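You operate a simulated robot arm through the tools that you are given. There is no shell and no other tool. Be economical: measure what you need, move in short steps, check, and stop when the job is done.

You are at the controls of a simulated robot arm. One attempt, no reset.

JOB
Take the yellow rag from the top of the tub bench and leave it in the yellow crate on the long bench. Fetch the green plug from the top of the green belt and set it on the white mark. Close the white drawer. Put one of the brass square flanges from the top of the beige bench on the top of the steel rack. Take the white rag and put it in the black basket. Take the black tray on the top of the green belt and put it away on the short grey shelf. Push the right machine door shut. Do these in any order.

It is judged by the outcome, as a careful person would: the job done as asked, and still so three seconds after it is handed in. It fails if anything else is knocked over, pushed out of place, dropped, spilled or broken.

ROBOT AND FRAMES
A 7-joint arm with a two-finger parallel gripper on a trunk, on a base that drives. Base frame: it is fixed to the floor where the robot stands at the start and does not move with it; the origin is under the middle of the robot, x ahead of it, y to its left, z up. Readings come in m, degrees, newtons and seconds.
With the tool pointing down near the work surface it reaches from about 0.44 to 0.92 m from the robot's upright axis, wherever it stands. Its first joint turns from -115.0 to 115.0 degrees. Places, roughly: black basket (33x33x16 cm) [-1.5, 5.3, 0.8]; black tray (26x15x3 cm) [-9, 0.4, 1]; brass square flange (7x7x4 cm) [-3.4, 5.5, 0.8]; green plug (3x3x3 cm) [-9.9, 0.3, 1]; right machine door [-7.1, -2.4, 0.9]; short grey shelf [-7.5, 0.2, 0.5]; top of the steel rack [-0.9, 3.3, 1.6]; white drawer [-3.5, 5.1, 0.7]; white mark (64x12 cm) [-7.34, 0.22, 0.96]; white rag (7x10x4 cm) [-3.2, 5.1, 0.8]; yellow crate (40x27x12 cm) [-1.5, -2.2, 0.9]; yellow rag (7x10x4 cm) [0.5, -0.1, 0.8]. Payload 3.91 kg.
Tool frame: the origin (TCP) lies between the finger pads and is the grasp point; the fingertips stand 0.03 m ahead of it; z points along the fingers, y is the line along which they close. The gripper opens to 0.11 m. The fingers are 0.02 m wide and 0.01 m thick; the gripper's body (0.048 by 0.112 m) begins 0.055 m behind the TCP.
Orientation is that of the tool frame in the base frame, as a unit quaternion [w, x, y, z]. With the fingers straight down and closing along the base's y, the tool's x points along the base's -x, its y along +y and its z along -z.

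CONTROLS
- The arm moves only by the tool apply_moves. Its argument "targets" is a list that holds one entry, the list of rows, each a list of 6 numbers: the shift along the tool's x, y, z in mm, then the turn, a rotation vector about the tool's x, y, z in rad. In form: [[[x, y, z, rx, ry, rz], ...]]. A call has 1 to 12 rows; each row is the pose to reach, as a shift and turn from the pose commanded when the call began, along the tool's axes at that moment. "jaw" is the gripper command, from -1 (shut) to 1 (fully open), values between in proportion, set as the call begins (left out, the last holds). Each row takes 0.2 s and may step no farther than 0.05 m and 8.6 degrees from the row before; otherwise, or with a gripper value out of range, the whole call is refused. A pose out of reach is approached as far as the arm can. The call stops where the force on the tool passes 40 N (or 10 N more than at its start, if that is more) or the arm is blocked; 0.2 s more then pass. Each finger travels about 0.153 m/s and halts on what it meets, pressing with about 23 N; the grip force reading is that of the motor and also rises with nothing between the fingers. The clock runs only during rows and for 0.2 s after the last one: add rows that repeat a pose to give the fingers time. The reply holds the time, the measured pose of the TCP, the force on the tool along the base axes, the opening and the grip force, in the units named above and with some noise, with the torque about the TCP (base axes, N m) and any sound that the robot's microphone picked up.
- Cameras (640 x 400 px; columns grow to the right, rows downward): "scene" is now at [0.1932, 0.144, 1.1059]; the picture's right is [-0.74, -0.67, 0.00], its down [-0.26, 0.28, -0.92] and it looks along [0.62, -0.68, -0.38] (base axes); focal length 223 px, centre (320, 200). "wrist" rides on the gripper at [0.072, 0.017, -0.103] in the tool frame; the picture's right is [-0.23, 0.97, 0.00], its down [-0.76, -0.18, -0.62] and it looks along [-0.61, -0.14, 0.78] (tool axes); focal length 222 px, centre (320, 200). There is no depth. A picture from a camera that has moved, and an enlarged one, comes with that camera's place and axes in the base frame and with its lens. The place of the scene camera against the robot may be out by one fixed shift of up to 0.018 m in any direction.
- grab_frame(camera): a new picture of that camera. It takes no simulated time.
- lift_body(by): slides the trunk up (or, below 0, down) by that many m; the arm and the scene camera ride with it, the base frame stays. It gives what a move gives, with no picture.
- base_move(legs): drives the robot by 1 to 6 legs, each [ahead, left, turn to the left] in m, m and degrees, along the robot's own axes; the way and the turn of a leg run together, so that a leg with both is an arc; at most 1.5 m and 180 degrees a leg. The arm and the cameras ride along, it lands a little off, and it stops where it bumps. It gives what a move gives.
- head_to(pan, tilt): turns the head with the scene camera to pan (to the left, within 80 degrees either way) and tilt (down, from -29 to 69), counted from straight ahead of the robot. It gives what a move gives.
- close_up(camera, box): a new picture of the part [left, top, right, bottom] of that camera's present view, enlarged. It takes no simulated time.
- sign_off(): hands the job in; it is judged then, once.

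Work in short steps. Places have to be worked out from the pictures, the camera data and where the tool is seen: move nearer, look again, correct. Check each grasp and each placing, and mend what went wrong. You have 186 turns and 144 pictures in all, those below and enlarged ones among them. Open the gripper and draw the arm clear of the work before you hand the job in, unless the task says otherwise; then end with one line.

The tools are called after "Request:" as a command line: name --argument value ..., lists and objects as JSON in quotes. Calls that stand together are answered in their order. apply_moves: Moves the arm, as the interface text tells. Its arguments: {"type":"object","properties":{"targets":{"type":"array"},"jaw":{"type":"number"}},"required":["targets"]} The other tools are called the same way: lift_body (by) slides the trunk up or down; base_move (legs) drives the base; head_to (pan, tilt) turns the head that bears the scene camera; grab_frame (camera) takes a picture; close_up (camera, box) takes an enlarged picture of a part of a camera's view; sign_off () hands the job in.

At the start:

```text
time: 0.0
tcp_pos: [0.6408, -0.1813, 1.1088]
ee_rot: [0.0, 0.0, 1.0, 0.001]
force: [0.0, 0.1, -0.3]
torque: [-0.03, 0.02, 0.02]
grip_width: 0.1101
grasp_force: 0.0
trunk travel left (down, up): [-0.425, 0.565]
robot x, y, heading: [-0.0017, 0.0028, 0.0]
head pan, tilt: [-47.7, 22.4]
```

scene: 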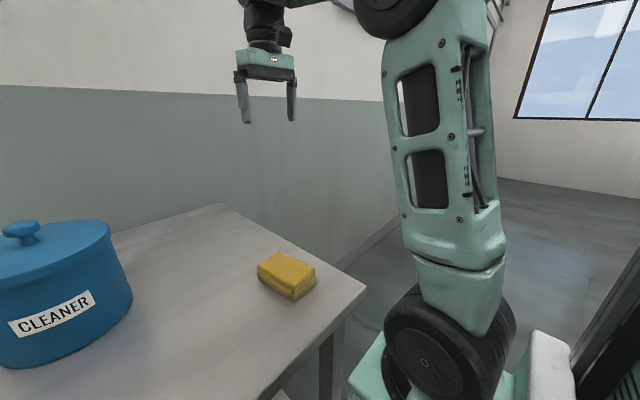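
wrist: 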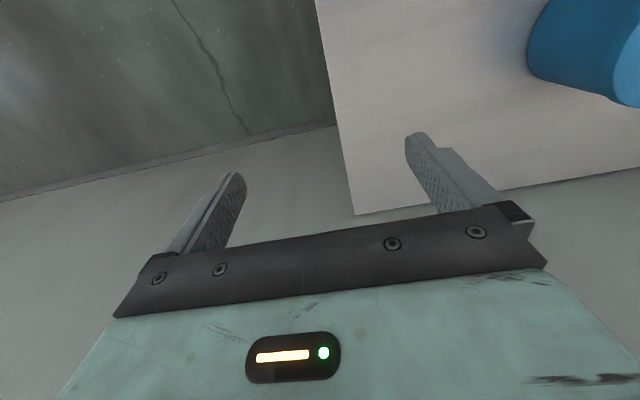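

The yellow rag seems to be at about (0.48, -0.07, 0.8) by the scene picture. I take an enlarged view to find its corners and orientation.

Request:
close_up --camera "scene" --box '[220, 220, 380, 320]'

```text
4.00 times, centred on (300, 270) of scene
camera zoom: at [0.1932, 0.144, 1.1059], right [-0.74, -0.67, 0.0], down [-0.26, 0.28, -0.92], along [0.62, -0.68, -0.38], focal length 893 px, centre (400, -80)
```

zoom: 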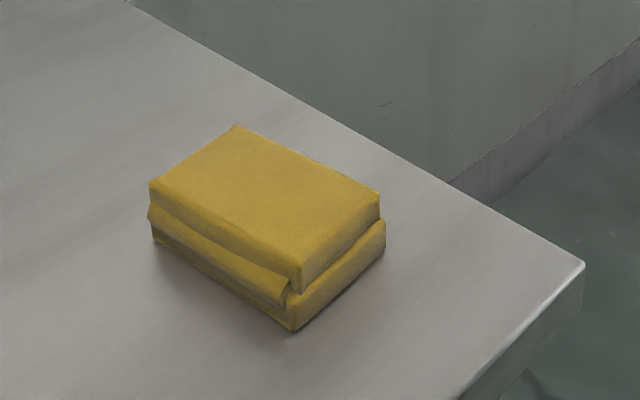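

The rag's top centre comes out near (0.50, -0.09, 0.795), long side about along x, turned some 7°. I move above it and turn the gripper to match, then check with the wrist camera.

Request:
apply_moves --targets '[[[35, 23, 0, 0, 0, -0.03], [70, 46, 0, 0, 0, -0.06], [105, 69, 0, 0, 0, -0.1], [139, 92, 0, 0, 0, -0.131], [139, 92, 48, 0, 0, -0.131], [139, 92, 96, 0, 0, -0.131], [139, 92, 144, 0, 0, -0.131], [139, 92, 190, 0, 0, -0.131], [139, 92, 229, 0, 0, -0.131], [139, 92, 229, 0, 0, -0.131]]]' --jaw 1

Request:
grab_frame --camera "wrist"

Request:
grab_frame --camera "scene"

```text
time: 2.2
tcp_pos: [0.5019, -0.0899, 0.8767]
ee_rot: [0.001, -0.066, 0.998, 0.001]
force: [-0.3, 0.8, 0.1]
torque: [0.0, -0.01, 0.0]
grip_width: 0.1099
grasp_force: 0.0
trunk travel left (down, up): [-0.425, 0.565]
robot x, y, heading: [0.0022, 0.0005, -0.0]
head pan, tilt: [-47.7, 22.4]
```

```text
140 pictures are left
camera wrist: at [0.4273, -0.0823, 0.9809], right [0.1, 1.0, 0.0], down [0.78, -0.08, 0.62], along [0.62, -0.06, -0.78], focal length 222 px, centre (320, 200)
```

wrist: 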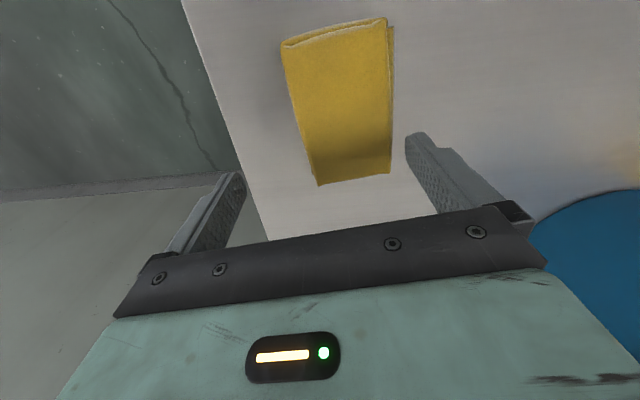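

```text
139 pictures are left
camera scene: at [0.1932, 0.144, 1.1059], right [-0.74, -0.67, 0.0], down [-0.26, 0.28, -0.92], along [0.62, -0.68, -0.38], focal length 223 px, centre (320, 200)
```

scene: 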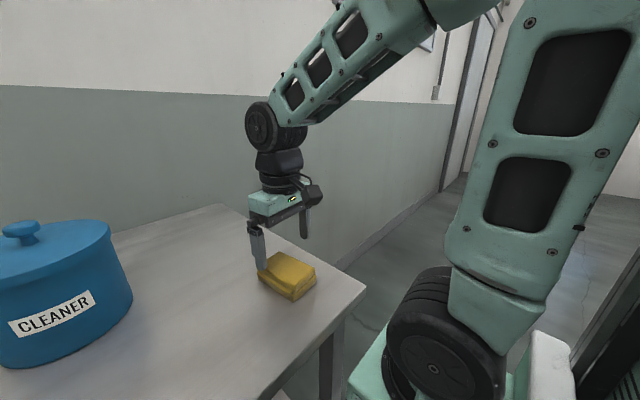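

The wrist view puts the rag about 22 mm further to +y than the tool. I shift over and go down part way, then look.

Request:
apply_moves --targets '[[[7, 23, 0, 0, 0, 0], [7, 23, 40, 0, 0, 0], [7, 23, 70, 0, 0, 0], [7, 23, 70, 0, 0, 0]]]'

Request:
grab_frame --camera "wrist"

Request:
close_up --camera "scene" --box '[200, 200, 360, 300]'

```text
time: 3.0
tcp_pos: [0.4913, -0.0667, 0.8303]
ee_rot: [0.002, -0.064, 0.998, 0.0]
force: [-13.0, -2.2, 29.4]
torque: [-1.18, 0.53, -0.49]
grip_width: 0.1097
grasp_force: 0.1
trunk travel left (down, up): [-0.425, 0.565]
robot x, y, heading: [-0.0028, 0.0002, -0.2]
head pan, tilt: [-47.7, 22.4]
stopped in row 3: the force on the tool passed its limit at 94 N (the readings are from after the stop); the commanded pose is now the measured one
```

```text
138 pictures are left
camera wrist: at [0.4163, -0.0591, 0.934], right [0.1, 0.99, 0.0], down [0.78, -0.08, 0.63], along [0.62, -0.06, -0.78], focal length 222 px, centre (320, 200)
```

wrist: 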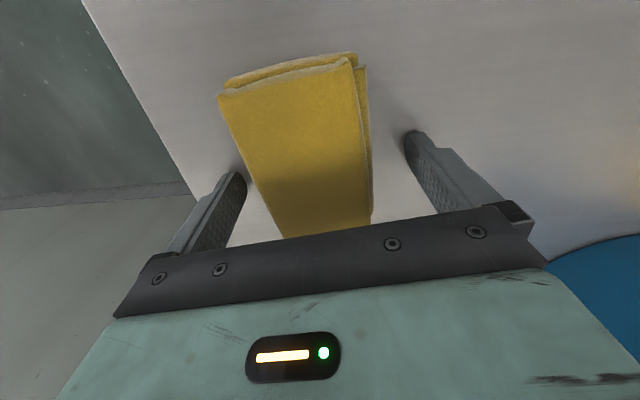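

```text
4.00 times, centred on (280, 250) of scene
camera zoom: at [0.1921, 0.144, 1.1067], right [-0.74, -0.67, 0.0], down [-0.26, 0.28, -0.93], along [0.62, -0.68, -0.38], focal length 893 px, centre (480, 0)
```

zoom: 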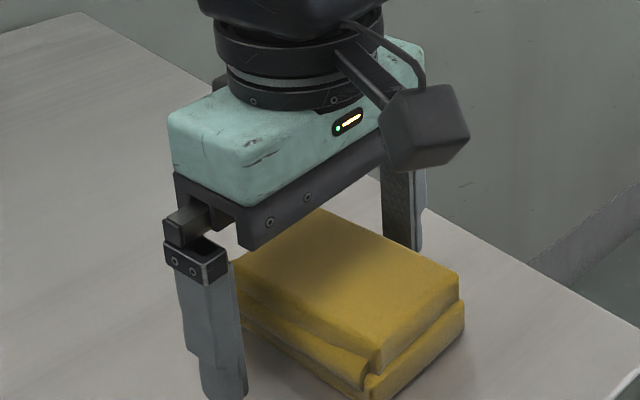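

The fingertips touched the bench: its top is at about z 0.80, so the rag spans 0.80–0.84, centred near x 0.48. I lift 5 mm, shift 12 mm and close.

Request:
apply_moves --targets '[[[0, 0, -5, 0, 0, 0], [12, 0, -5, 0, 0, 0], [12, 0, -5, 0, 0, 0]]]'

Request:
apply_moves --targets '[[[0, 0, 0, 0, 0, 0], [0, 0, 0, 0, 0, 0], [0, 0, 0, 0, 0, 0], [0, 0, -30, 0, 0, 0], [0, 0, -70, 0, 0, 0], [0, 0, -110, 0, 0, 0], [0, 0, -110, 0, 0, 0]]]' --jaw -1

Request:
grab_frame --camera "wrist"

```text
time: 3.8
tcp_pos: [0.4807, -0.0659, 0.8328]
ee_rot: [0.002, -0.065, 0.998, 0.0]
force: [-0.1, 0.2, -0.3]
torque: [0.01, 0.02, -0.01]
grip_width: 0.1103
grasp_force: 0.1
trunk travel left (down, up): [-0.425, 0.565]
robot x, y, heading: [0.0023, 0.0016, -0.1]
head pan, tilt: [-47.7, 22.4]
```

```text
time: 5.4
tcp_pos: [0.4804, -0.0679, 0.9416]
ee_rot: [0.002, -0.066, 0.998, 0.0]
force: [-0.5, 0.4, -0.1]
torque: [0.01, 0.02, -0.03]
grip_width: 0.0646
grasp_force: 23.1
trunk travel left (down, up): [-0.425, 0.565]
robot x, y, heading: [0.0029, 0.0008, -0.1]
head pan, tilt: [-47.7, 22.4]
```

```text
136 pictures are left
camera wrist: at [0.4055, -0.0606, 1.0452], right [0.1, 1.0, 0.0], down [0.78, -0.08, 0.63], along [0.62, -0.06, -0.78], focal length 222 px, centre (320, 200)
```

wrist: 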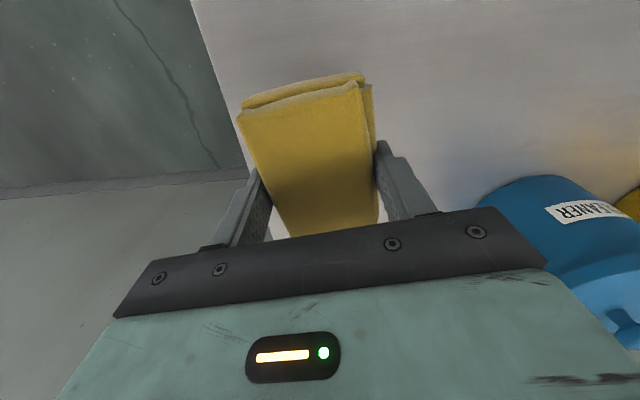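

The rag is held (opening 0.065). I lift higher, bring the tool in close to the body, and look to both sides before driving.

Request:
apply_moves --targets '[[[0, 0, -45, 0, 0, 0], [0, 0, -90, 0, 0, 0], [0, 0, -135, 0, 0, 0], [0, 0, -180, 0, 0, 0]]]'

Request:
head_to --pan -80 --tilt 20

Request:
grab_frame --camera "scene"

Request:
head_to --pan 80 --tilt 20

Request:
grab_frame --camera "scene"

```text
time: 6.4
tcp_pos: [0.4793, -0.067, 1.1277]
ee_rot: [0.0, -0.065, 0.998, 0.0]
force: [-0.1, -0.6, -0.1]
torque: [-0.03, 0.01, 0.0]
grip_width: 0.0648
grasp_force: 23.1
trunk travel left (down, up): [-0.425, 0.565]
robot x, y, heading: [-0.0024, 0.0031, -0.2]
head pan, tilt: [-47.7, 22.4]
```

```text
time: 7.3
tcp_pos: [0.4791, -0.068, 1.127]
ee_rot: [0.002, -0.065, 0.998, 0.0]
force: [-1.0, 0.1, -0.4]
torque: [0.03, -0.02, -0.01]
grip_width: 0.0646
grasp_force: 22.6
trunk travel left (down, up): [-0.425, 0.565]
robot x, y, heading: [-0.0009, -0.0006, 0.3]
head pan, tilt: [-80.0, 20.0]
```

```text
135 pictures are left
camera scene: at [0.1471, 0.1208, 1.1097], right [-0.98, -0.17, 0.0], down [-0.06, 0.34, -0.94], along [0.16, -0.93, -0.34], focal length 223 px, centre (320, 200)
```

scene: 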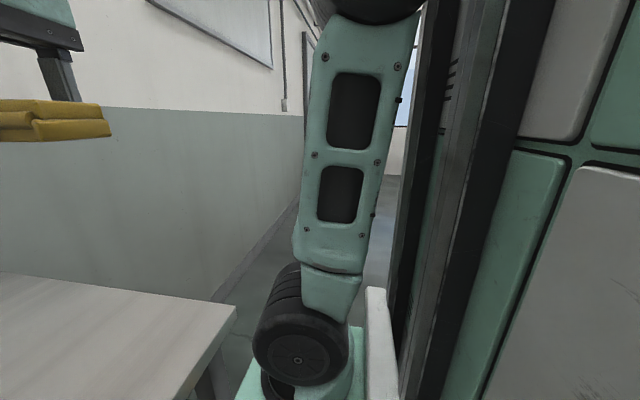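

```text
time: 9.8
tcp_pos: [0.4791, -0.068, 1.1274]
ee_rot: [0.002, -0.065, 0.998, -0.001]
force: [0.4, -0.3, -1.3]
torque: [-0.01, -0.01, 0.02]
grip_width: 0.0646
grasp_force: 22.8
trunk travel left (down, up): [-0.425, 0.565]
robot x, y, heading: [-0.0033, -0.0002, 0.1]
head pan, tilt: [80.0, 20.0]
```

```text
134 pictures are left
camera scene: at [0.1471, 0.3042, 1.1098], right [0.98, -0.17, 0.0], down [-0.06, -0.34, -0.94], along [0.16, 0.93, -0.34], focal length 223 px, centre (320, 200)
```

scene: 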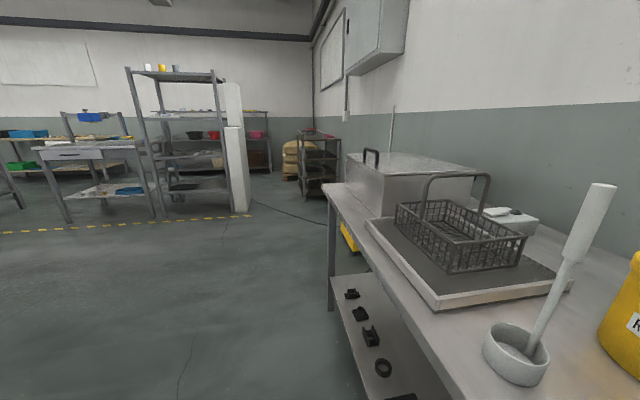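

The way back seems open; the bench runs along my front and left. I back off 0.5 m, then turn left to look over the room.

Request:
base_move --legs '[[-0.5, 0, 0], [0, 0, 90]]'

Request:
head_to --pan 75 --tilt 15

Request:
grab_frame --camera "scene"

Request:
head_to --pan 10 --tilt 15

Request:
grab_frame --camera "scene"

```text
time: 16.5
tcp_pos: [-0.4191, 0.4814, 1.1276]
ee_rot: [-0.001, 0.742, -0.671, -0.002]
force: [0.2, 0.9, -0.1]
torque: [-0.02, 0.0, 0.02]
grip_width: 0.0644
grasp_force: 23.2
trunk travel left (down, up): [-0.425, 0.565]
robot x, y, heading: [-0.4974, 0.0063, 88.4]
head pan, tilt: [80.0, 20.0]
```

```text
time: 17.2
tcp_pos: [-0.4178, 0.4816, 1.1277]
ee_rot: [-0.001, 0.742, -0.671, -0.001]
force: [0.8, -1.2, -0.4]
torque: [0.01, 0.0, 0.04]
grip_width: 0.0645
grasp_force: 22.8
trunk travel left (down, up): [-0.425, 0.565]
robot x, y, heading: [-0.4986, 0.0045, 88.2]
head pan, tilt: [75.0, 15.0]
```

```text
133 pictures are left
camera scene: at [-0.8008, 0.1876, 1.1179], right [0.29, 0.96, 0.0], down [0.25, -0.07, -0.97], along [-0.93, 0.28, -0.26], focal length 223 px, centre (320, 200)
```

scene: 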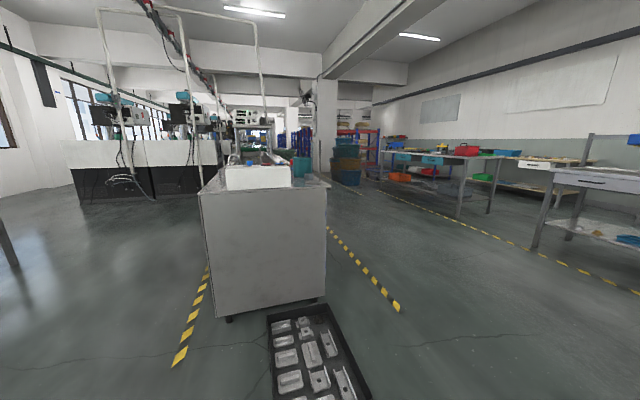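

```text
time: 18.6
tcp_pos: [-0.4188, 0.4819, 1.1267]
ee_rot: [-0.001, 0.742, -0.671, -0.002]
force: [1.0, 0.8, 0.5]
torque: [0.0, 0.03, -0.02]
grip_width: 0.0643
grasp_force: 22.6
trunk travel left (down, up): [-0.425, 0.565]
robot x, y, heading: [-0.4995, 0.007, 88.4]
head pan, tilt: [10.0, 15.0]
```

```text
132 pictures are left
camera scene: at [-0.7249, 0.2532, 1.1179], right [0.99, 0.14, 0.0], down [0.04, -0.26, -0.97], along [-0.14, 0.96, -0.26], focal length 223 px, centre (320, 200)
```

scene: 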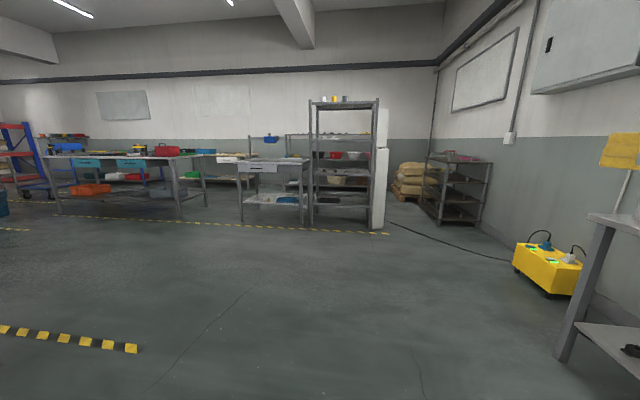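

The green belt runs off along -x, benches are along the +y wall. The long bench should be towards -y; I turn left 90° more and look at it.

Request:
base_move --legs '[[0, 0, 100]]'

Request:
head_to --pan 50 --tilt 15

Request:
grab_frame --camera "scene"

```text
time: 23.2
tcp_pos: [-0.9836, -0.002, 1.1255]
ee_rot: [0.0, 0.99, 0.141, -0.002]
force: [0.1, 0.0, -0.8]
torque: [0.01, -0.02, 0.01]
grip_width: 0.0643
grasp_force: 23.0
trunk travel left (down, up): [-0.425, 0.565]
robot x, y, heading: [-0.5008, 0.0026, -171.4]
head pan, tilt: [10.0, 15.0]
```

```text
time: 24.3
tcp_pos: [-0.9835, -0.0023, 1.1277]
ee_rot: [0.0, 0.99, 0.141, -0.002]
force: [0.9, 1.0, -0.7]
torque: [-0.02, -0.04, -0.01]
grip_width: 0.0644
grasp_force: 22.8
trunk travel left (down, up): [-0.425, 0.565]
robot x, y, heading: [-0.497, 0.0075, -171.0]
head pan, tilt: [50.0, 15.0]
```

```text
131 pictures are left
camera scene: at [-0.6685, -0.2915, 1.1179], right [-0.85, 0.52, 0.0], down [0.13, 0.22, -0.97], along [-0.5, -0.83, -0.26], focal length 223 px, centre (320, 200)
```

scene: 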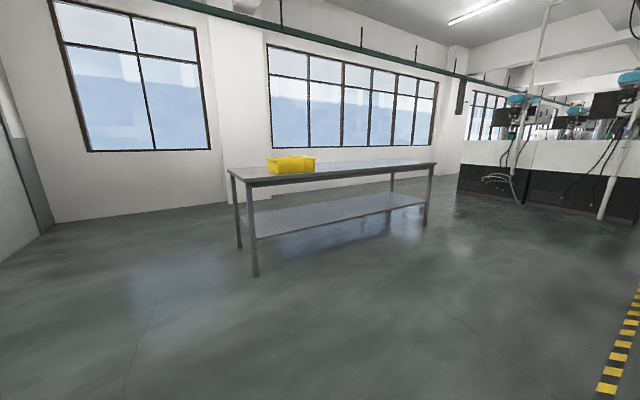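

The crate stands at the near left end of the long bench, near (-1.5, -2.2). I turn to face -y and drive most of the way.

Request:
base_move --legs '[[0, 0, 81], [0.6, -0.6, 0], [0.6, -0.4, 0]]'

Request:
head_to --pan 0 --tilt 25

Request:
grab_frame --camera "scene"

```text
time: 35.7
tcp_pos: [-1.5094, -1.6846, 1.1272]
ee_rot: [0.001, 0.65, 0.76, -0.001]
force: [-0.4, -0.2, -0.4]
torque: [-0.02, -0.05, -0.01]
grip_width: 0.0645
grasp_force: 22.2
trunk travel left (down, up): [-0.425, 0.565]
robot x, y, heading: [-1.4545, -1.2041, -88.5]
head pan, tilt: [50.0, 15.0]
```

```text
time: 36.9
tcp_pos: [-1.5086, -1.6852, 1.1274]
ee_rot: [0.001, 0.65, 0.76, -0.002]
force: [0.3, -0.2, -0.7]
torque: [-0.01, 0.01, -0.02]
grip_width: 0.0647
grasp_force: 22.8
trunk travel left (down, up): [-0.425, 0.565]
robot x, y, heading: [-1.4566, -1.2024, -88.2]
head pan, tilt: [0.0, 25.0]
```

```text
130 pictures are left
camera scene: at [-1.2558, -1.4258, 1.1017], right [-1.0, -0.03, 0.0], down [-0.01, 0.42, -0.91], along [0.02, -0.91, -0.42], focal length 223 px, centre (320, 200)
```

scene: 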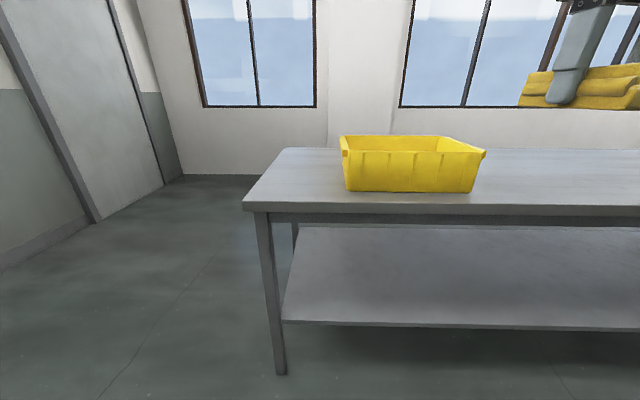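

Crate spans about x -1.70..-1.32, y -2.06..-2.33, bench top near 0.84, rim near 0.96. I advance 0.25 m, leaving the rag well above the rim.

Request:
base_move --legs '[[0.25, 0, 0]]'

Request:
apply_moves --targets '[[[-45, -7, 0, 0, 0, 0], [-90, -14, 0, 0, 0, 0], [-135, -21, 0, 0, 0, 0], [-180, -28, 0, 0, 0, 0], [-220, -34, 0, 0, 0, 0], [-252, -39, 0, 0, 0, 0], [-252, -39, 0, 0, 0, 0]]]'

Request:
grab_frame --camera "scene"

Request:
grab_frame --camera "wrist"

```text
time: 38.7
tcp_pos: [-1.5037, -1.9393, 1.1257]
ee_rot: [0.002, 0.65, 0.76, -0.001]
force: [-0.3, 0.1, -0.8]
torque: [-0.05, 0.02, 0.0]
grip_width: 0.0646
grasp_force: 23.4
trunk travel left (down, up): [-0.425, 0.565]
robot x, y, heading: [-1.4517, -1.4561, -88.4]
head pan, tilt: [0.0, 25.0]
```

```text
time: 40.3
tcp_pos: [-1.5017, -2.1912, 1.1265]
ee_rot: [0.001, 0.651, 0.759, 0.0]
force: [0.3, -0.1, 0.1]
torque: [0.01, 0.07, 0.01]
grip_width: 0.0642
grasp_force: 23.0
trunk travel left (down, up): [-0.425, 0.565]
robot x, y, heading: [-1.4505, -1.4584, -88.8]
head pan, tilt: [0.0, 25.0]
```

```text
129 pictures are left
camera scene: at [-1.25, -1.6794, 1.1016], right [-1.0, -0.02, 0.0], down [-0.01, 0.42, -0.91], along [0.02, -0.91, -0.42], focal length 223 px, centre (320, 200)
```

scene: 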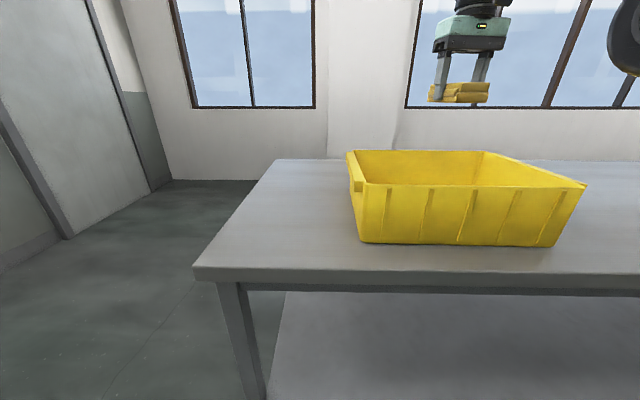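

```text
128 pictures are left
camera wrist: at [-1.497, -2.1182, 1.2291], right [1.0, -0.08, 0.0], down [-0.06, -0.78, 0.62], along [-0.05, -0.62, -0.78], focal length 222 px, centre (320, 200)
```

wrist: 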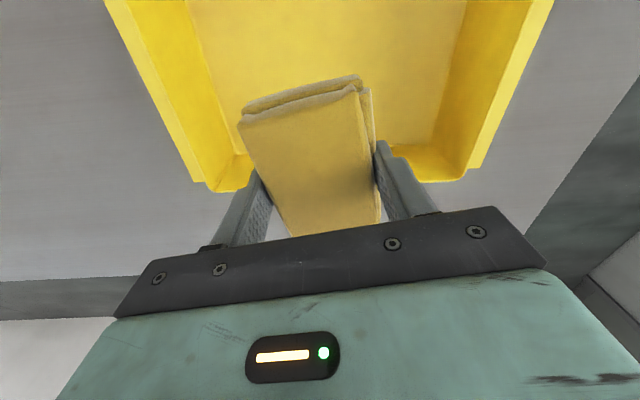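

The crate's centre is about (-1.49, -2.17); I shift 20 mm back and lower the rag to z 0.90.

Request:
apply_moves --targets '[[[20, 3, 0, 0, 0, 0], [20, 3, 45, 0, 0, 0], [20, 3, 90, 0, 0, 0], [20, 3, 135, 0, 0, 0], [20, 3, 180, 0, 0, 0], [20, 3, 205, 0, 0, 0], [20, 3, 222, 0, 0, 0], [20, 3, 222, 0, 0, 0]]]'

Request:
grab_frame --camera "scene"

```text
time: 42.1
tcp_pos: [-1.5026, -2.1752, 0.907]
ee_rot: [0.001, 0.651, 0.759, -0.002]
force: [-0.8, -0.5, 0.0]
torque: [0.02, 0.0, 0.0]
grip_width: 0.0644
grasp_force: 23.2
trunk travel left (down, up): [-0.425, 0.565]
robot x, y, heading: [-1.4478, -1.4589, -88.4]
head pan, tilt: [0.0, 25.0]
```

```text
127 pictures are left
camera scene: at [-1.25, -1.6795, 1.1017], right [-1.0, -0.02, 0.0], down [-0.01, 0.42, -0.91], along [0.02, -0.91, -0.42], focal length 223 px, centre (320, 200)
```

scene: 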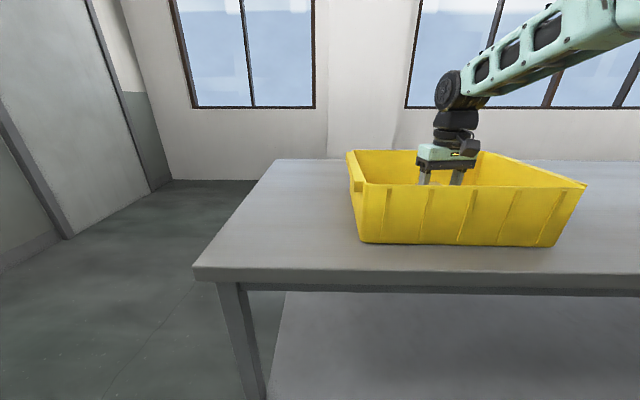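

The rag is inside, just over the crate floor. I go down gently until it meets the floor, at most 25 mm more, then open.

Request:
apply_moves --targets '[[[0, 0, 6, 0, 0, 0], [0, 0, 12, 0, 0, 0], [0, 0, 18, 0, 0, 0], [0, 0, 24, 0, 0, 0]]]'

```text
time: 43.1
tcp_pos: [-1.5028, -2.1737, 0.8867]
ee_rot: [0.004, 0.651, 0.759, -0.003]
force: [0.5, 3.3, 35.6]
torque: [-0.02, 0.01, 0.01]
grip_width: 0.0645
grasp_force: 23.7
trunk travel left (down, up): [-0.425, 0.565]
robot x, y, heading: [-1.4505, -1.4582, -88.9]
head pan, tilt: [0.0, 25.0]
```

It rests on the crate floor (35 N). I open and draw up.

Request:
apply_moves --targets '[[[0, 0, -8, 0, 0, 0], [0, 0, -8, 0, 0, 0], [0, 0, -8, 0, 0, 0], [0, 0, -50, 0, 0, 0], [0, 0, -95, 0, 0, 0], [0, 0, -140, 0, 0, 0], [0, 0, -185, 0, 0, 0], [0, 0, -230, 0, 0, 0], [0, 0, -250, 0, 0, 0]]]' --jaw 1

Request:
grab_frame --camera "wrist"

```text
time: 45.1
tcp_pos: [-1.5035, -2.1726, 1.135]
ee_rot: [0.002, 0.651, 0.759, -0.001]
force: [-0.4, -0.4, -0.1]
torque: [0.01, -0.02, 0.01]
grip_width: 0.11
grasp_force: 0.0
trunk travel left (down, up): [-0.425, 0.565]
robot x, y, heading: [-1.4466, -1.4569, -88.6]
head pan, tilt: [0.0, 25.0]
```

```text
126 pictures are left
camera wrist: at [-1.4994, -2.0982, 1.2386], right [1.0, -0.08, 0.0], down [-0.06, -0.78, 0.63], along [-0.05, -0.62, -0.78], focal length 222 px, centre (320, 200)
```

wrist: 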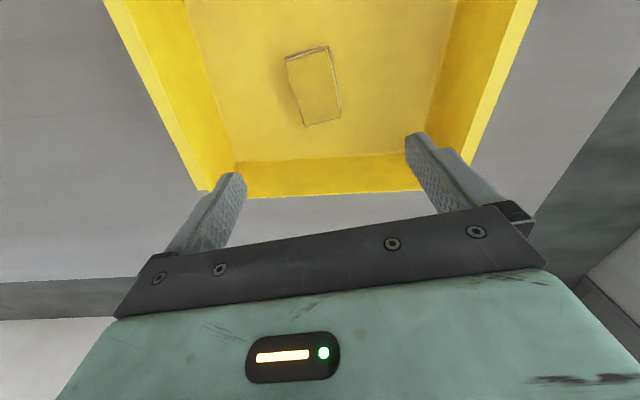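

The yellow rag lies flat in the crate. I pull the arm in, back off and head for the +y benches, at x about -0.6, clear of the floor tray, to look there.

Request:
apply_moves --targets '[[[45, 7, -20, 0, 0, 0], [90, 14, -40, 0, 0, 0], [135, 21, -60, 0, 0, 0], [180, 28, -60, 0, 0, 0], [220, 34, -60, 0, 0, 0], [245, 38, -60, 0, 0, 0]]]'

Request:
base_move --legs '[[-0.4, 0, 0], [0, 0.85, 0], [0, 0, 178], [1.3, 0, 0], [1.2, 0.3, 0]]'

Request:
head_to --pan 20 --tilt 12

Request:
grab_frame --camera "scene"

```text
time: 46.5
tcp_pos: [-1.504, -1.9251, 1.188]
ee_rot: [0.001, 0.651, 0.759, -0.001]
force: [-0.2, -0.3, -0.4]
torque: [0.04, 0.0, 0.01]
grip_width: 0.11
grasp_force: 0.1
trunk travel left (down, up): [-0.425, 0.565]
robot x, y, heading: [-1.4493, -1.457, -88.6]
head pan, tilt: [0.0, 25.0]
```

```text
time: 72.4
tcp_pos: [-0.9789, 1.9212, 1.1886]
ee_rot: [-0.002, 0.777, -0.629, -0.001]
force: [0.2, 0.2, -0.6]
torque: [-0.01, 0.01, -0.03]
grip_width: 0.1099
grasp_force: 0.1
trunk travel left (down, up): [-0.425, 0.565]
robot x, y, heading: [-1.0103, 1.4523, 94.7]
head pan, tilt: [0.0, 25.0]
```

```text
time: 73.2
tcp_pos: [-0.9789, 1.9209, 1.1901]
ee_rot: [-0.001, 0.778, -0.628, -0.002]
force: [-0.7, -0.9, -0.2]
torque: [-0.02, 0.03, -0.01]
grip_width: 0.1102
grasp_force: 0.1
trunk travel left (down, up): [-0.425, 0.565]
robot x, y, heading: [-1.0115, 1.4497, 94.5]
head pan, tilt: [20.0, 12.0]
```

```text
125 pictures are left
camera scene: at [-1.2739, 1.6684, 1.1227], right [0.91, 0.42, 0.0], down [0.09, -0.19, -0.98], along [-0.41, 0.89, -0.21], focal length 223 px, centre (320, 200)
```

scene: 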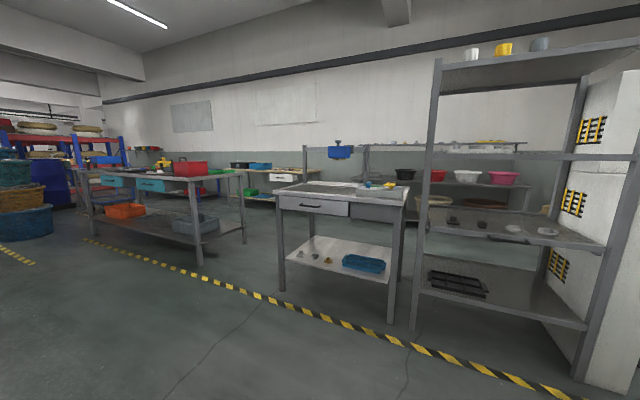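

The benches and basins are clear: the gap between front-row benches lies at x about -3.25..-2.35. I drive to its mouth at (-2.8, 2.2) and look again.

Request:
base_move --legs '[[0, 0, -4.5], [0.4, 1.2, 0], [0.35, 0.6, 0]]'

Request:
head_to --pan 0 --tilt 20

Request:
grab_frame --camera "scene"

```text
time: 83.5
tcp_pos: [-2.7324, 2.6762, 1.1894]
ee_rot: [-0.001, 0.744, -0.668, -0.002]
force: [0.6, 0.1, -0.5]
torque: [-0.02, -0.01, 0.01]
grip_width: 0.11
grasp_force: 0.1
trunk travel left (down, up): [-0.425, 0.565]
robot x, y, heading: [-2.8165, 2.2076, 88.8]
head pan, tilt: [20.0, 12.0]
```

```text
time: 84.4
tcp_pos: [-2.7302, 2.6755, 1.1897]
ee_rot: [-0.002, 0.744, -0.668, -0.001]
force: [0.4, -0.1, 0.1]
torque: [0.0, 0.0, -0.01]
grip_width: 0.1099
grasp_force: 0.1
trunk travel left (down, up): [-0.425, 0.565]
robot x, y, heading: [-2.8096, 2.2129, 88.8]
head pan, tilt: [0.0, 20.0]
```

```text
124 pictures are left
camera scene: at [-3.0194, 2.4587, 1.1098], right [1.0, -0.02, 0.0], down [-0.01, -0.34, -0.94], along [0.02, 0.94, -0.34], focal length 223 px, centre (320, 200)
```

scene: 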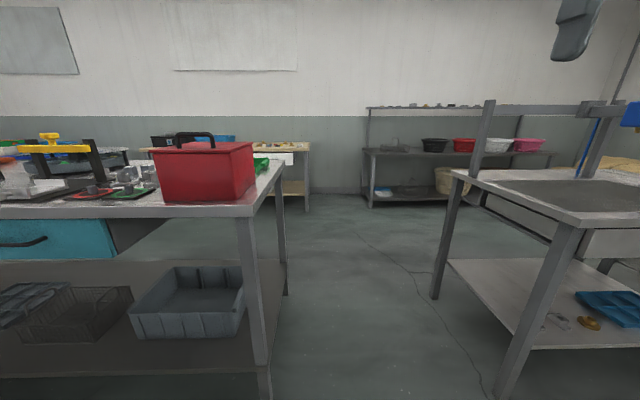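

The gap is centred on the robot (about 0.43 m to each side). I square up and drive through into the aisle.

Request:
base_move --legs '[[0, 0, 1.2], [1.0, 0, 0], [1.0, 0, 0]]'

Request:
head_to --pan 25 --tilt 30

Request:
grab_frame --camera "scene"

```text
time: 94.6
tcp_pos: [-2.7233, 4.6616, 1.1901]
ee_rot: [-0.001, 0.75, -0.662, -0.001]
force: [-0.1, 0.5, -0.2]
torque: [0.06, 0.0, 0.0]
grip_width: 0.1101
grasp_force: 0.1
trunk travel left (down, up): [-0.425, 0.565]
robot x, y, heading: [-2.7941, 4.1988, 89.6]
head pan, tilt: [0.0, 20.0]
```

```text
time: 95.5
tcp_pos: [-2.7234, 4.6628, 1.1888]
ee_rot: [-0.001, 0.75, -0.662, -0.001]
force: [0.2, -0.5, 0.5]
torque: [-0.03, -0.03, -0.04]
grip_width: 0.11
grasp_force: 0.0
trunk travel left (down, up): [-0.425, 0.565]
robot x, y, heading: [-2.79, 4.196, 89.8]
head pan, tilt: [25.0, 30.0]
```

```text
123 pictures are left
camera scene: at [-3.0462, 4.4295, 1.0937], right [0.91, 0.42, 0.0], down [0.21, -0.45, -0.87], along [-0.36, 0.79, -0.5], focal length 223 px, centre (320, 200)
```

scene: 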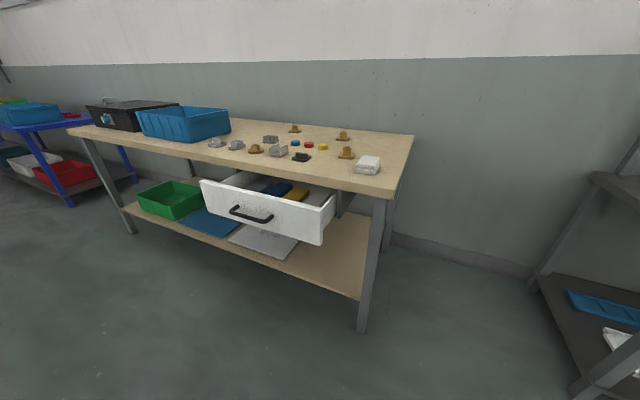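

I see the white rag, brass parts and the open white drawer. I enlarge the bench top to tell square brass flanges from others.

Request:
close_up --camera "scene" --box '[200, 110, 400, 235]'

```text
3.20 times, centred on (300, 172) of scene
camera zoom: at [-3.0462, 4.4295, 1.0937], right [0.91, 0.42, 0.0], down [0.21, -0.45, -0.87], along [-0.36, 0.79, -0.5], focal length 714 px, centre (384, 288)
```

zoom: 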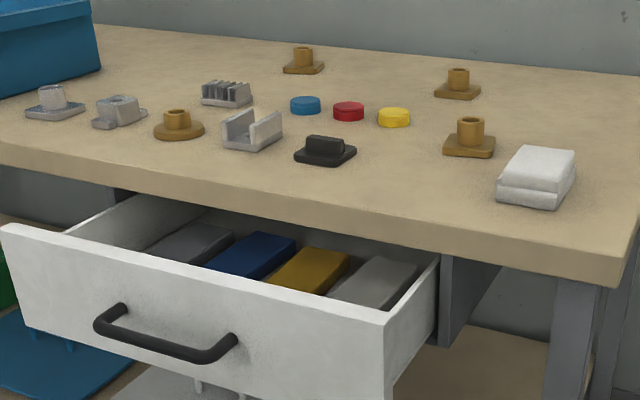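

Three square brass flanges stand on the right part; the nearest is about (-3.30, 5.22), the white rag about (-3.19, 5.13). I move to about (-3.3, 4.35) to reach rag, flange and drawer.

Request:
base_move --legs '[[0.15, 0.5, 0]]'

Request:
head_to --pan 0 --tilt 40

Request:
grab_frame --camera "scene"

Request:
grab_frame --camera "wrist"

```text
time: 98.6
tcp_pos: [-3.2265, 4.8139, 1.1888]
ee_rot: [-0.001, 0.749, -0.663, -0.001]
force: [-0.3, 0.9, -0.8]
torque: [0.01, 0.01, 0.02]
grip_width: 0.11
grasp_force: 0.1
trunk travel left (down, up): [-0.425, 0.565]
robot x, y, heading: [-3.2961, 4.3548, 89.3]
head pan, tilt: [25.0, 30.0]
```

```text
time: 99.5
tcp_pos: [-3.2257, 4.8133, 1.1883]
ee_rot: [-0.001, 0.749, -0.663, -0.001]
force: [-0.2, 0.2, -0.2]
torque: [-0.01, -0.01, -0.05]
grip_width: 0.11
grasp_force: 0.1
trunk travel left (down, up): [-0.425, 0.565]
robot x, y, heading: [-3.2989, 4.347, 89.5]
head pan, tilt: [0.0, 40.0]
```

```text
121 pictures are left
camera scene: at [-3.5122, 4.5857, 1.0784], right [1.0, -0.01, 0.0], down [-0.01, -0.64, -0.77], along [0.01, 0.77, -0.64], focal length 223 px, centre (320, 200)
```

scene: 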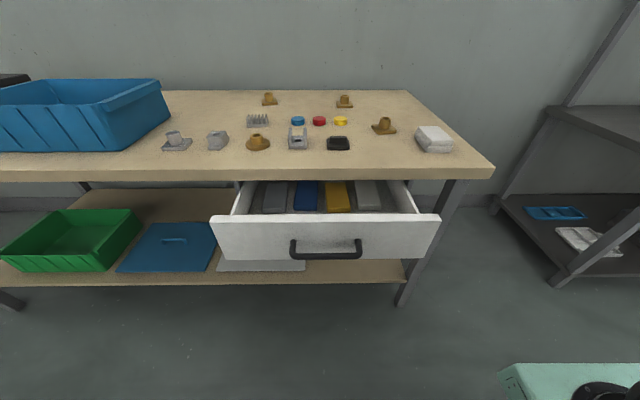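

```text
120 pictures are left
camera wrist: at [-3.2351, 4.74, 1.2933], right [-0.99, 0.11, 0.0], down [0.09, 0.78, 0.63], along [0.07, 0.62, -0.78], focal length 222 px, centre (320, 200)
```

wrist: 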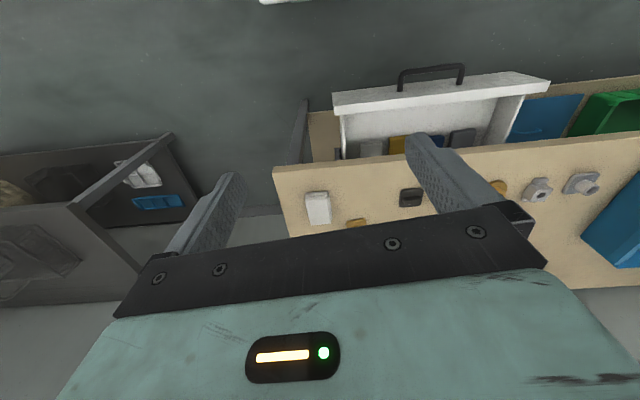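

Triangulating: bench top z about 0.795, edge y about 5.04; drawer face y about 4.90 (z 0.62–0.76), its handle bar at about (-3.49, 4.86, 0.68). I'll push on the handle with shut fingers, so the hand stays clear of the bench edge; first I go in front of it.

Request:
apply_moves --targets '[[[0, 45, 0, 0, 0, 0.03], [-3, 90, 0, 0, 0, 0.06], [-4, 135, 0, 0, 0, 0.09], [-5, 180, 0, 0, 0, 0.122], [-6, 225, 0, 0, 0, 0.122], [-7, 265, 0, 0, 0, 0.122], [-7, 265, 45, 0, 0, 0.122], [-7, 265, 90, 0, 0, 0.122], [-7, 265, 135, 0, 0, 0.122], [-7, 265, 180, 0, 0, 0.122], [-7, 265, 225, 0, 0, 0.122], [-7, 265, 270, 0, 0, 0.122]]]' --jaw -1

Request:
grab_frame --camera "wrist"

Request:
grab_frame --camera "scene"

```text
time: 102.1
tcp_pos: [-3.4909, 4.7921, 0.9176]
ee_rot: [0.0, 0.707, -0.707, -0.002]
force: [0.7, 0.3, -0.2]
torque: [0.01, -0.01, -0.02]
grip_width: 0.0
grasp_force: 23.2
trunk travel left (down, up): [-0.425, 0.565]
robot x, y, heading: [-3.297, 4.3494, 89.3]
head pan, tilt: [0.0, 40.0]
```

```text
119 pictures are left
camera wrist: at [-3.5079, 4.7184, 1.0213], right [-0.97, 0.23, 0.0], down [0.18, 0.76, 0.63], along [0.14, 0.61, -0.78], focal length 222 px, centre (320, 200)
```

wrist: 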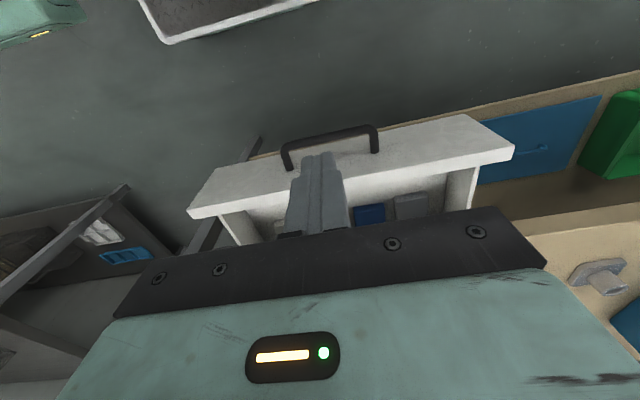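

```text
118 pictures are left
camera scene: at [-3.5121, 4.5856, 1.0784], right [1.0, -0.01, 0.0], down [-0.01, -0.64, -0.77], along [0.01, 0.77, -0.64], focal length 223 px, centre (320, 200)
```

scene: 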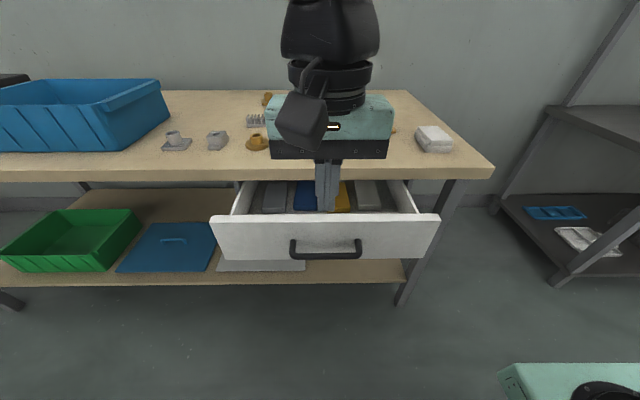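

The tool stands clear in front of the handle (bar at y about 4.86). I lower it to z 0.68 in front of the bar.

Request:
apply_moves --targets '[[[8, 0, 45, 0, 0, 0], [8, 0, 90, 0, 0, 0], [8, 0, 135, 0, 0, 0], [8, 0, 180, 0, 0, 0], [8, 0, 215, 0, 0, 0], [8, 0, 240, 0, 0, 0], [8, 0, 240, 0, 0, 0]]]'

Request:
grab_frame --camera "wrist"

Request:
grab_frame --camera "scene"

```text
time: 103.7
tcp_pos: [-3.4922, 4.7806, 0.6795]
ee_rot: [0.0, -0.706, 0.708, 0.001]
force: [-1.0, 0.6, 0.5]
torque: [0.01, 0.01, 0.01]
grip_width: 0.0
grasp_force: 22.5
trunk travel left (down, up): [-0.425, 0.565]
robot x, y, heading: [-3.3003, 4.348, 89.3]
head pan, tilt: [0.0, 40.0]
```

```text
117 pictures are left
camera wrist: at [-3.5111, 4.7072, 0.7838], right [-0.97, 0.23, 0.0], down [0.18, 0.76, 0.63], along [0.14, 0.61, -0.78], focal length 222 px, centre (320, 200)
```

wrist: 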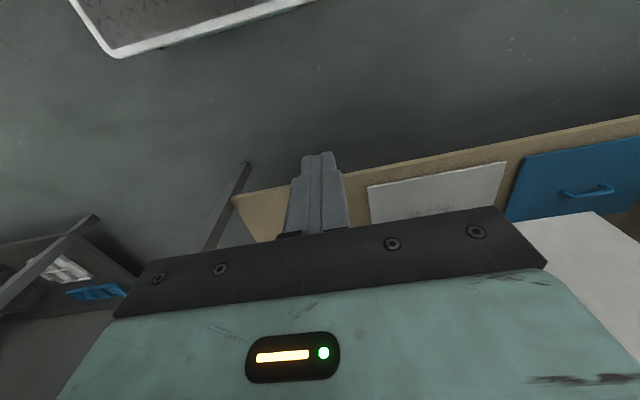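

```text
116 pictures are left
camera scene: at [-3.5122, 4.5857, 1.0783], right [1.0, -0.01, 0.0], down [-0.01, -0.64, -0.77], along [0.01, 0.77, -0.64], focal length 223 px, centre (320, 200)
```

scene: 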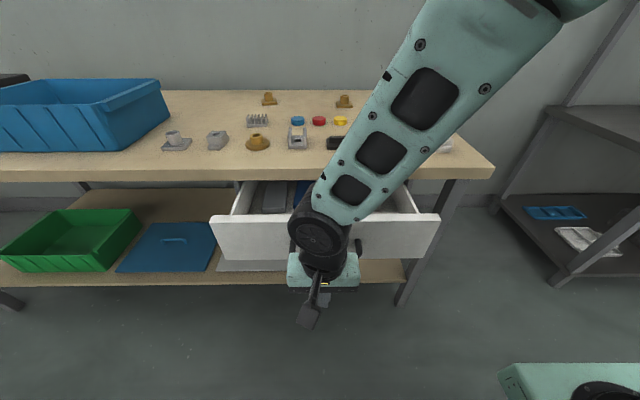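

Tool is in front of the handle. I push along +y in steps, watching the force.

Request:
apply_moves --targets '[[[-25, 0, 0, 0, 0, 0], [-50, 0, 0, 0, 0, 0], [-70, 0, 0, 0, 0, 0], [-85, 0, 0, 0, 0, 0], [-100, 0, 0, 0, 0, 0], [-115, 0, 0, 0, 0, 0], [-130, 0, 0, 0, 0, 0], [-140, 0, 0, 0, 0, 0], [-150, 0, 0, 0, 0, 0], [-160, 0, 0, 0, 0, 0]]]'

Request:
grab_frame --camera "scene"

```text
time: 105.9
tcp_pos: [-3.4906, 4.9435, 0.6795]
ee_rot: [0.001, -0.706, 0.708, 0.003]
force: [0.6, 0.0, 0.0]
torque: [0.02, -0.01, 0.04]
grip_width: 0.0001
grasp_force: 22.5
trunk travel left (down, up): [-0.425, 0.565]
robot x, y, heading: [-3.2966, 4.3497, 89.4]
head pan, tilt: [0.0, 40.0]
```

```text
115 pictures are left
camera scene: at [-3.5122, 4.5857, 1.0783], right [1.0, -0.01, 0.0], down [-0.01, -0.64, -0.77], along [0.01, 0.77, -0.64], focal length 223 px, centre (320, 200)
```

scene: 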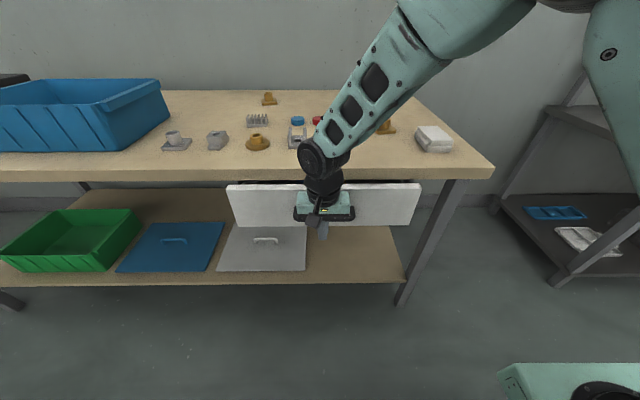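

The drawer slid in most of the way with little force. I keep pushing in small steps until it meets its stop.

Request:
apply_moves --targets '[[[-8, 0, 0, 0, 0, 0], [-16, 0, 0, 0, 0, 0], [-24, 0, 0, 0, 0, 0], [-30, 0, 0, 0, 0, 0], [-36, 0, 0, 0, 0, 0], [-42, 0, 0, 0, 0, 0]]]'

Request:
grab_frame --camera "scene"

```text
time: 107.2
tcp_pos: [-3.4924, 4.9758, 0.6794]
ee_rot: [0.003, 0.707, -0.707, 0.005]
force: [-0.4, -5.7, 2.3]
torque: [0.15, 0.03, 0.06]
grip_width: 0.0
grasp_force: 22.8
trunk travel left (down, up): [-0.425, 0.565]
robot x, y, heading: [-3.2977, 4.3493, 89.3]
head pan, tilt: [0.0, 40.0]
stopped in row 6: the force on the tool passed its limit at 48 N (the readings are from after the stop); the commanded pose is now the measured one
```

```text
114 pictures are left
camera scene: at [-3.512, 4.585, 1.0783], right [1.0, -0.01, 0.0], down [-0.01, -0.64, -0.77], along [0.01, 0.77, -0.64], focal length 223 px, centre (320, 200)
```

scene: 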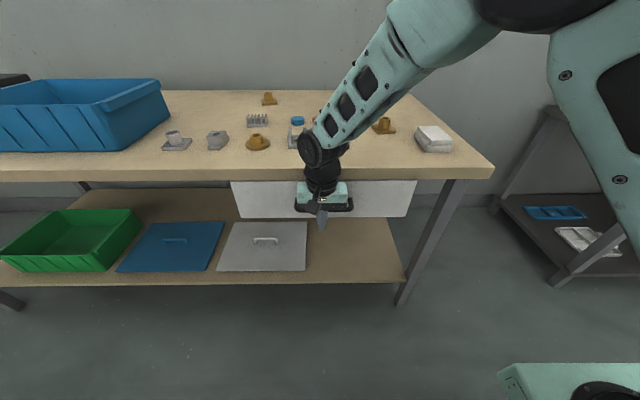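

It stopped at 48 N with the face under the bench edge. I back away, rise and look whether it is shut.

Request:
apply_moves --targets '[[[40, 0, 0, 0, 0, 0], [85, 0, 0, 0, 0, 0], [130, 0, 0, 0, 0, 0], [170, 0, 0, 0, 0, 0], [170, 0, -45, 0, 0, 0], [170, 0, -90, 0, 0, 0], [170, 0, -135, 0, 0, 0], [170, 0, -180, 0, 0, 0], [170, 0, -225, 0, 0, 0], [170, 0, -270, 0, 0, 0], [170, 0, -315, 0, 0, 0], [170, 0, -360, 0, 0, 0]]]' --jaw 1

Request:
grab_frame --camera "scene"

Request:
grab_frame --camera "wrist"

```text
time: 109.8
tcp_pos: [-3.4921, 4.8114, 1.0412]
ee_rot: [0.001, 0.708, -0.706, 0.006]
force: [-0.1, -0.1, 0.3]
torque: [-0.01, -0.02, 0.05]
grip_width: 0.1099
grasp_force: 0.1
trunk travel left (down, up): [-0.425, 0.565]
robot x, y, heading: [-3.3003, 4.3519, 89.4]
head pan, tilt: [0.0, 40.0]
```

```text
113 pictures are left
camera scene: at [-3.5121, 4.5854, 1.0783], right [1.0, -0.01, 0.0], down [-0.01, -0.64, -0.77], along [0.01, 0.77, -0.64], focal length 223 px, centre (320, 200)
```

scene: 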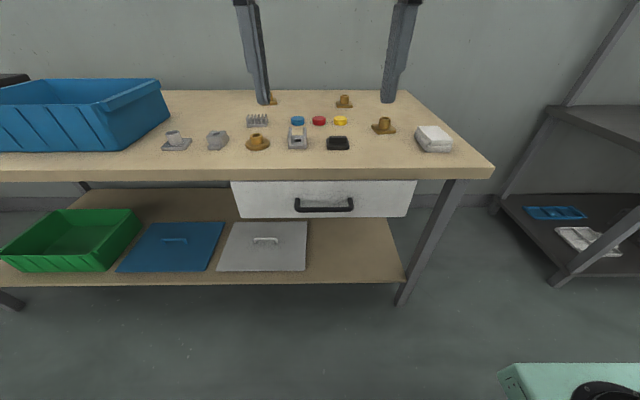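

```text
112 pictures are left
camera wrist: at [-3.5105, 4.74, 1.1464], right [-0.97, 0.23, -0.01], down [0.17, 0.77, 0.62], along [0.14, 0.6, -0.79], focal length 222 px, centre (320, 200)
```

wrist: 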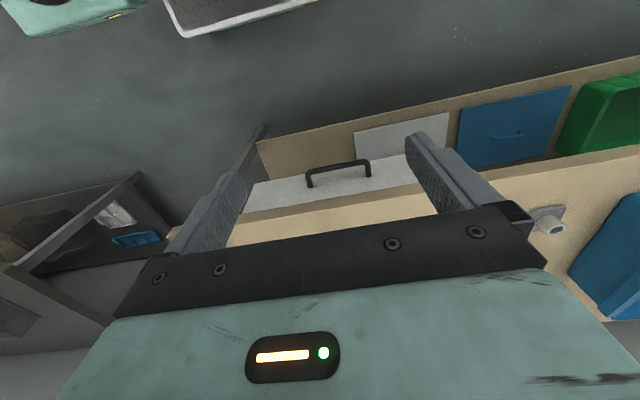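

The drawer looks shut; I enlarge to check for any gap and to locate rag and flange.

Request:
close_up --camera "scene" --box '[220, 90, 500, 230]'

```text
2.29 times, centred on (360, 160) of scene
camera zoom: at [-3.5121, 4.5854, 1.0783], right [1.0, -0.01, 0.0], down [-0.01, -0.64, -0.77], along [0.01, 0.77, -0.64], focal length 510 px, centre (229, 291)
```

zoom: 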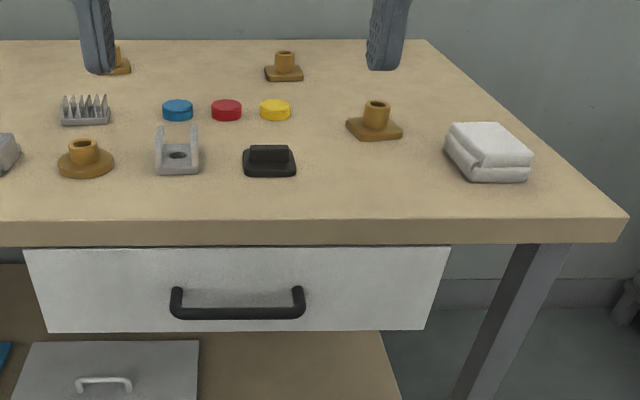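

Shut, flush with the bench edge. The white rag comes out at about (-3.205, 5.135), long side nearly along y. I move above it to z 0.94.

Request:
apply_moves --targets '[[[-35, -32, 0, 0, 0, 0.02], [-71, -64, 0, 0, 0, 0.04], [-106, -96, 0, 0, 0, 0.06], [-142, -128, 0, 0, 0, 0.08], [-177, -160, 0, 0, 0, 0.08], [-213, -191, 0, 0, 0, 0.08], [-248, -223, 0, 0, 0, 0.08], [-284, -255, 0, 0, 0, 0.08], [-319, -287, 0, 0, 0, 0.08], [-319, -287, 35, 0, 0, 0.08], [-319, -287, 70, 0, 0, 0.08], [-319, -287, 100, 0, 0, 0.08]]]'

Request:
grab_frame --camera "wrist"

```text
time: 112.5
tcp_pos: [-3.2076, 5.1293, 0.938]
ee_rot: [-0.001, -0.678, 0.735, -0.005]
force: [-0.4, 0.2, 0.5]
torque: [0.0, -0.04, 0.0]
grip_width: 0.1099
grasp_force: 0.1
trunk travel left (down, up): [-0.425, 0.565]
robot x, y, heading: [-3.3002, 4.3457, 89.5]
head pan, tilt: [0.0, 40.0]
```

```text
110 pictures are left
camera wrist: at [-3.2305, 5.0606, 1.0424], right [-0.95, 0.3, -0.01], down [0.23, 0.75, 0.62], along [0.19, 0.59, -0.79], focal length 222 px, centre (320, 200)
```

wrist: 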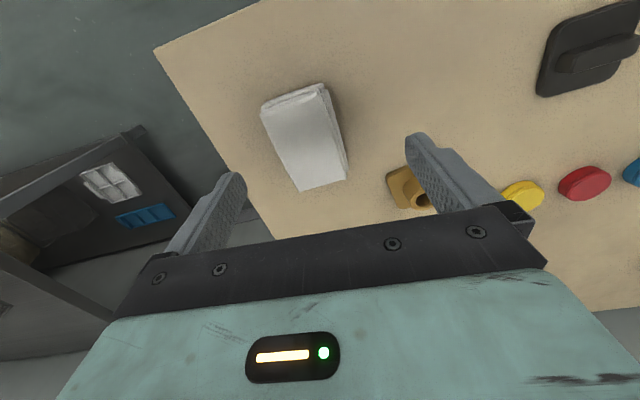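

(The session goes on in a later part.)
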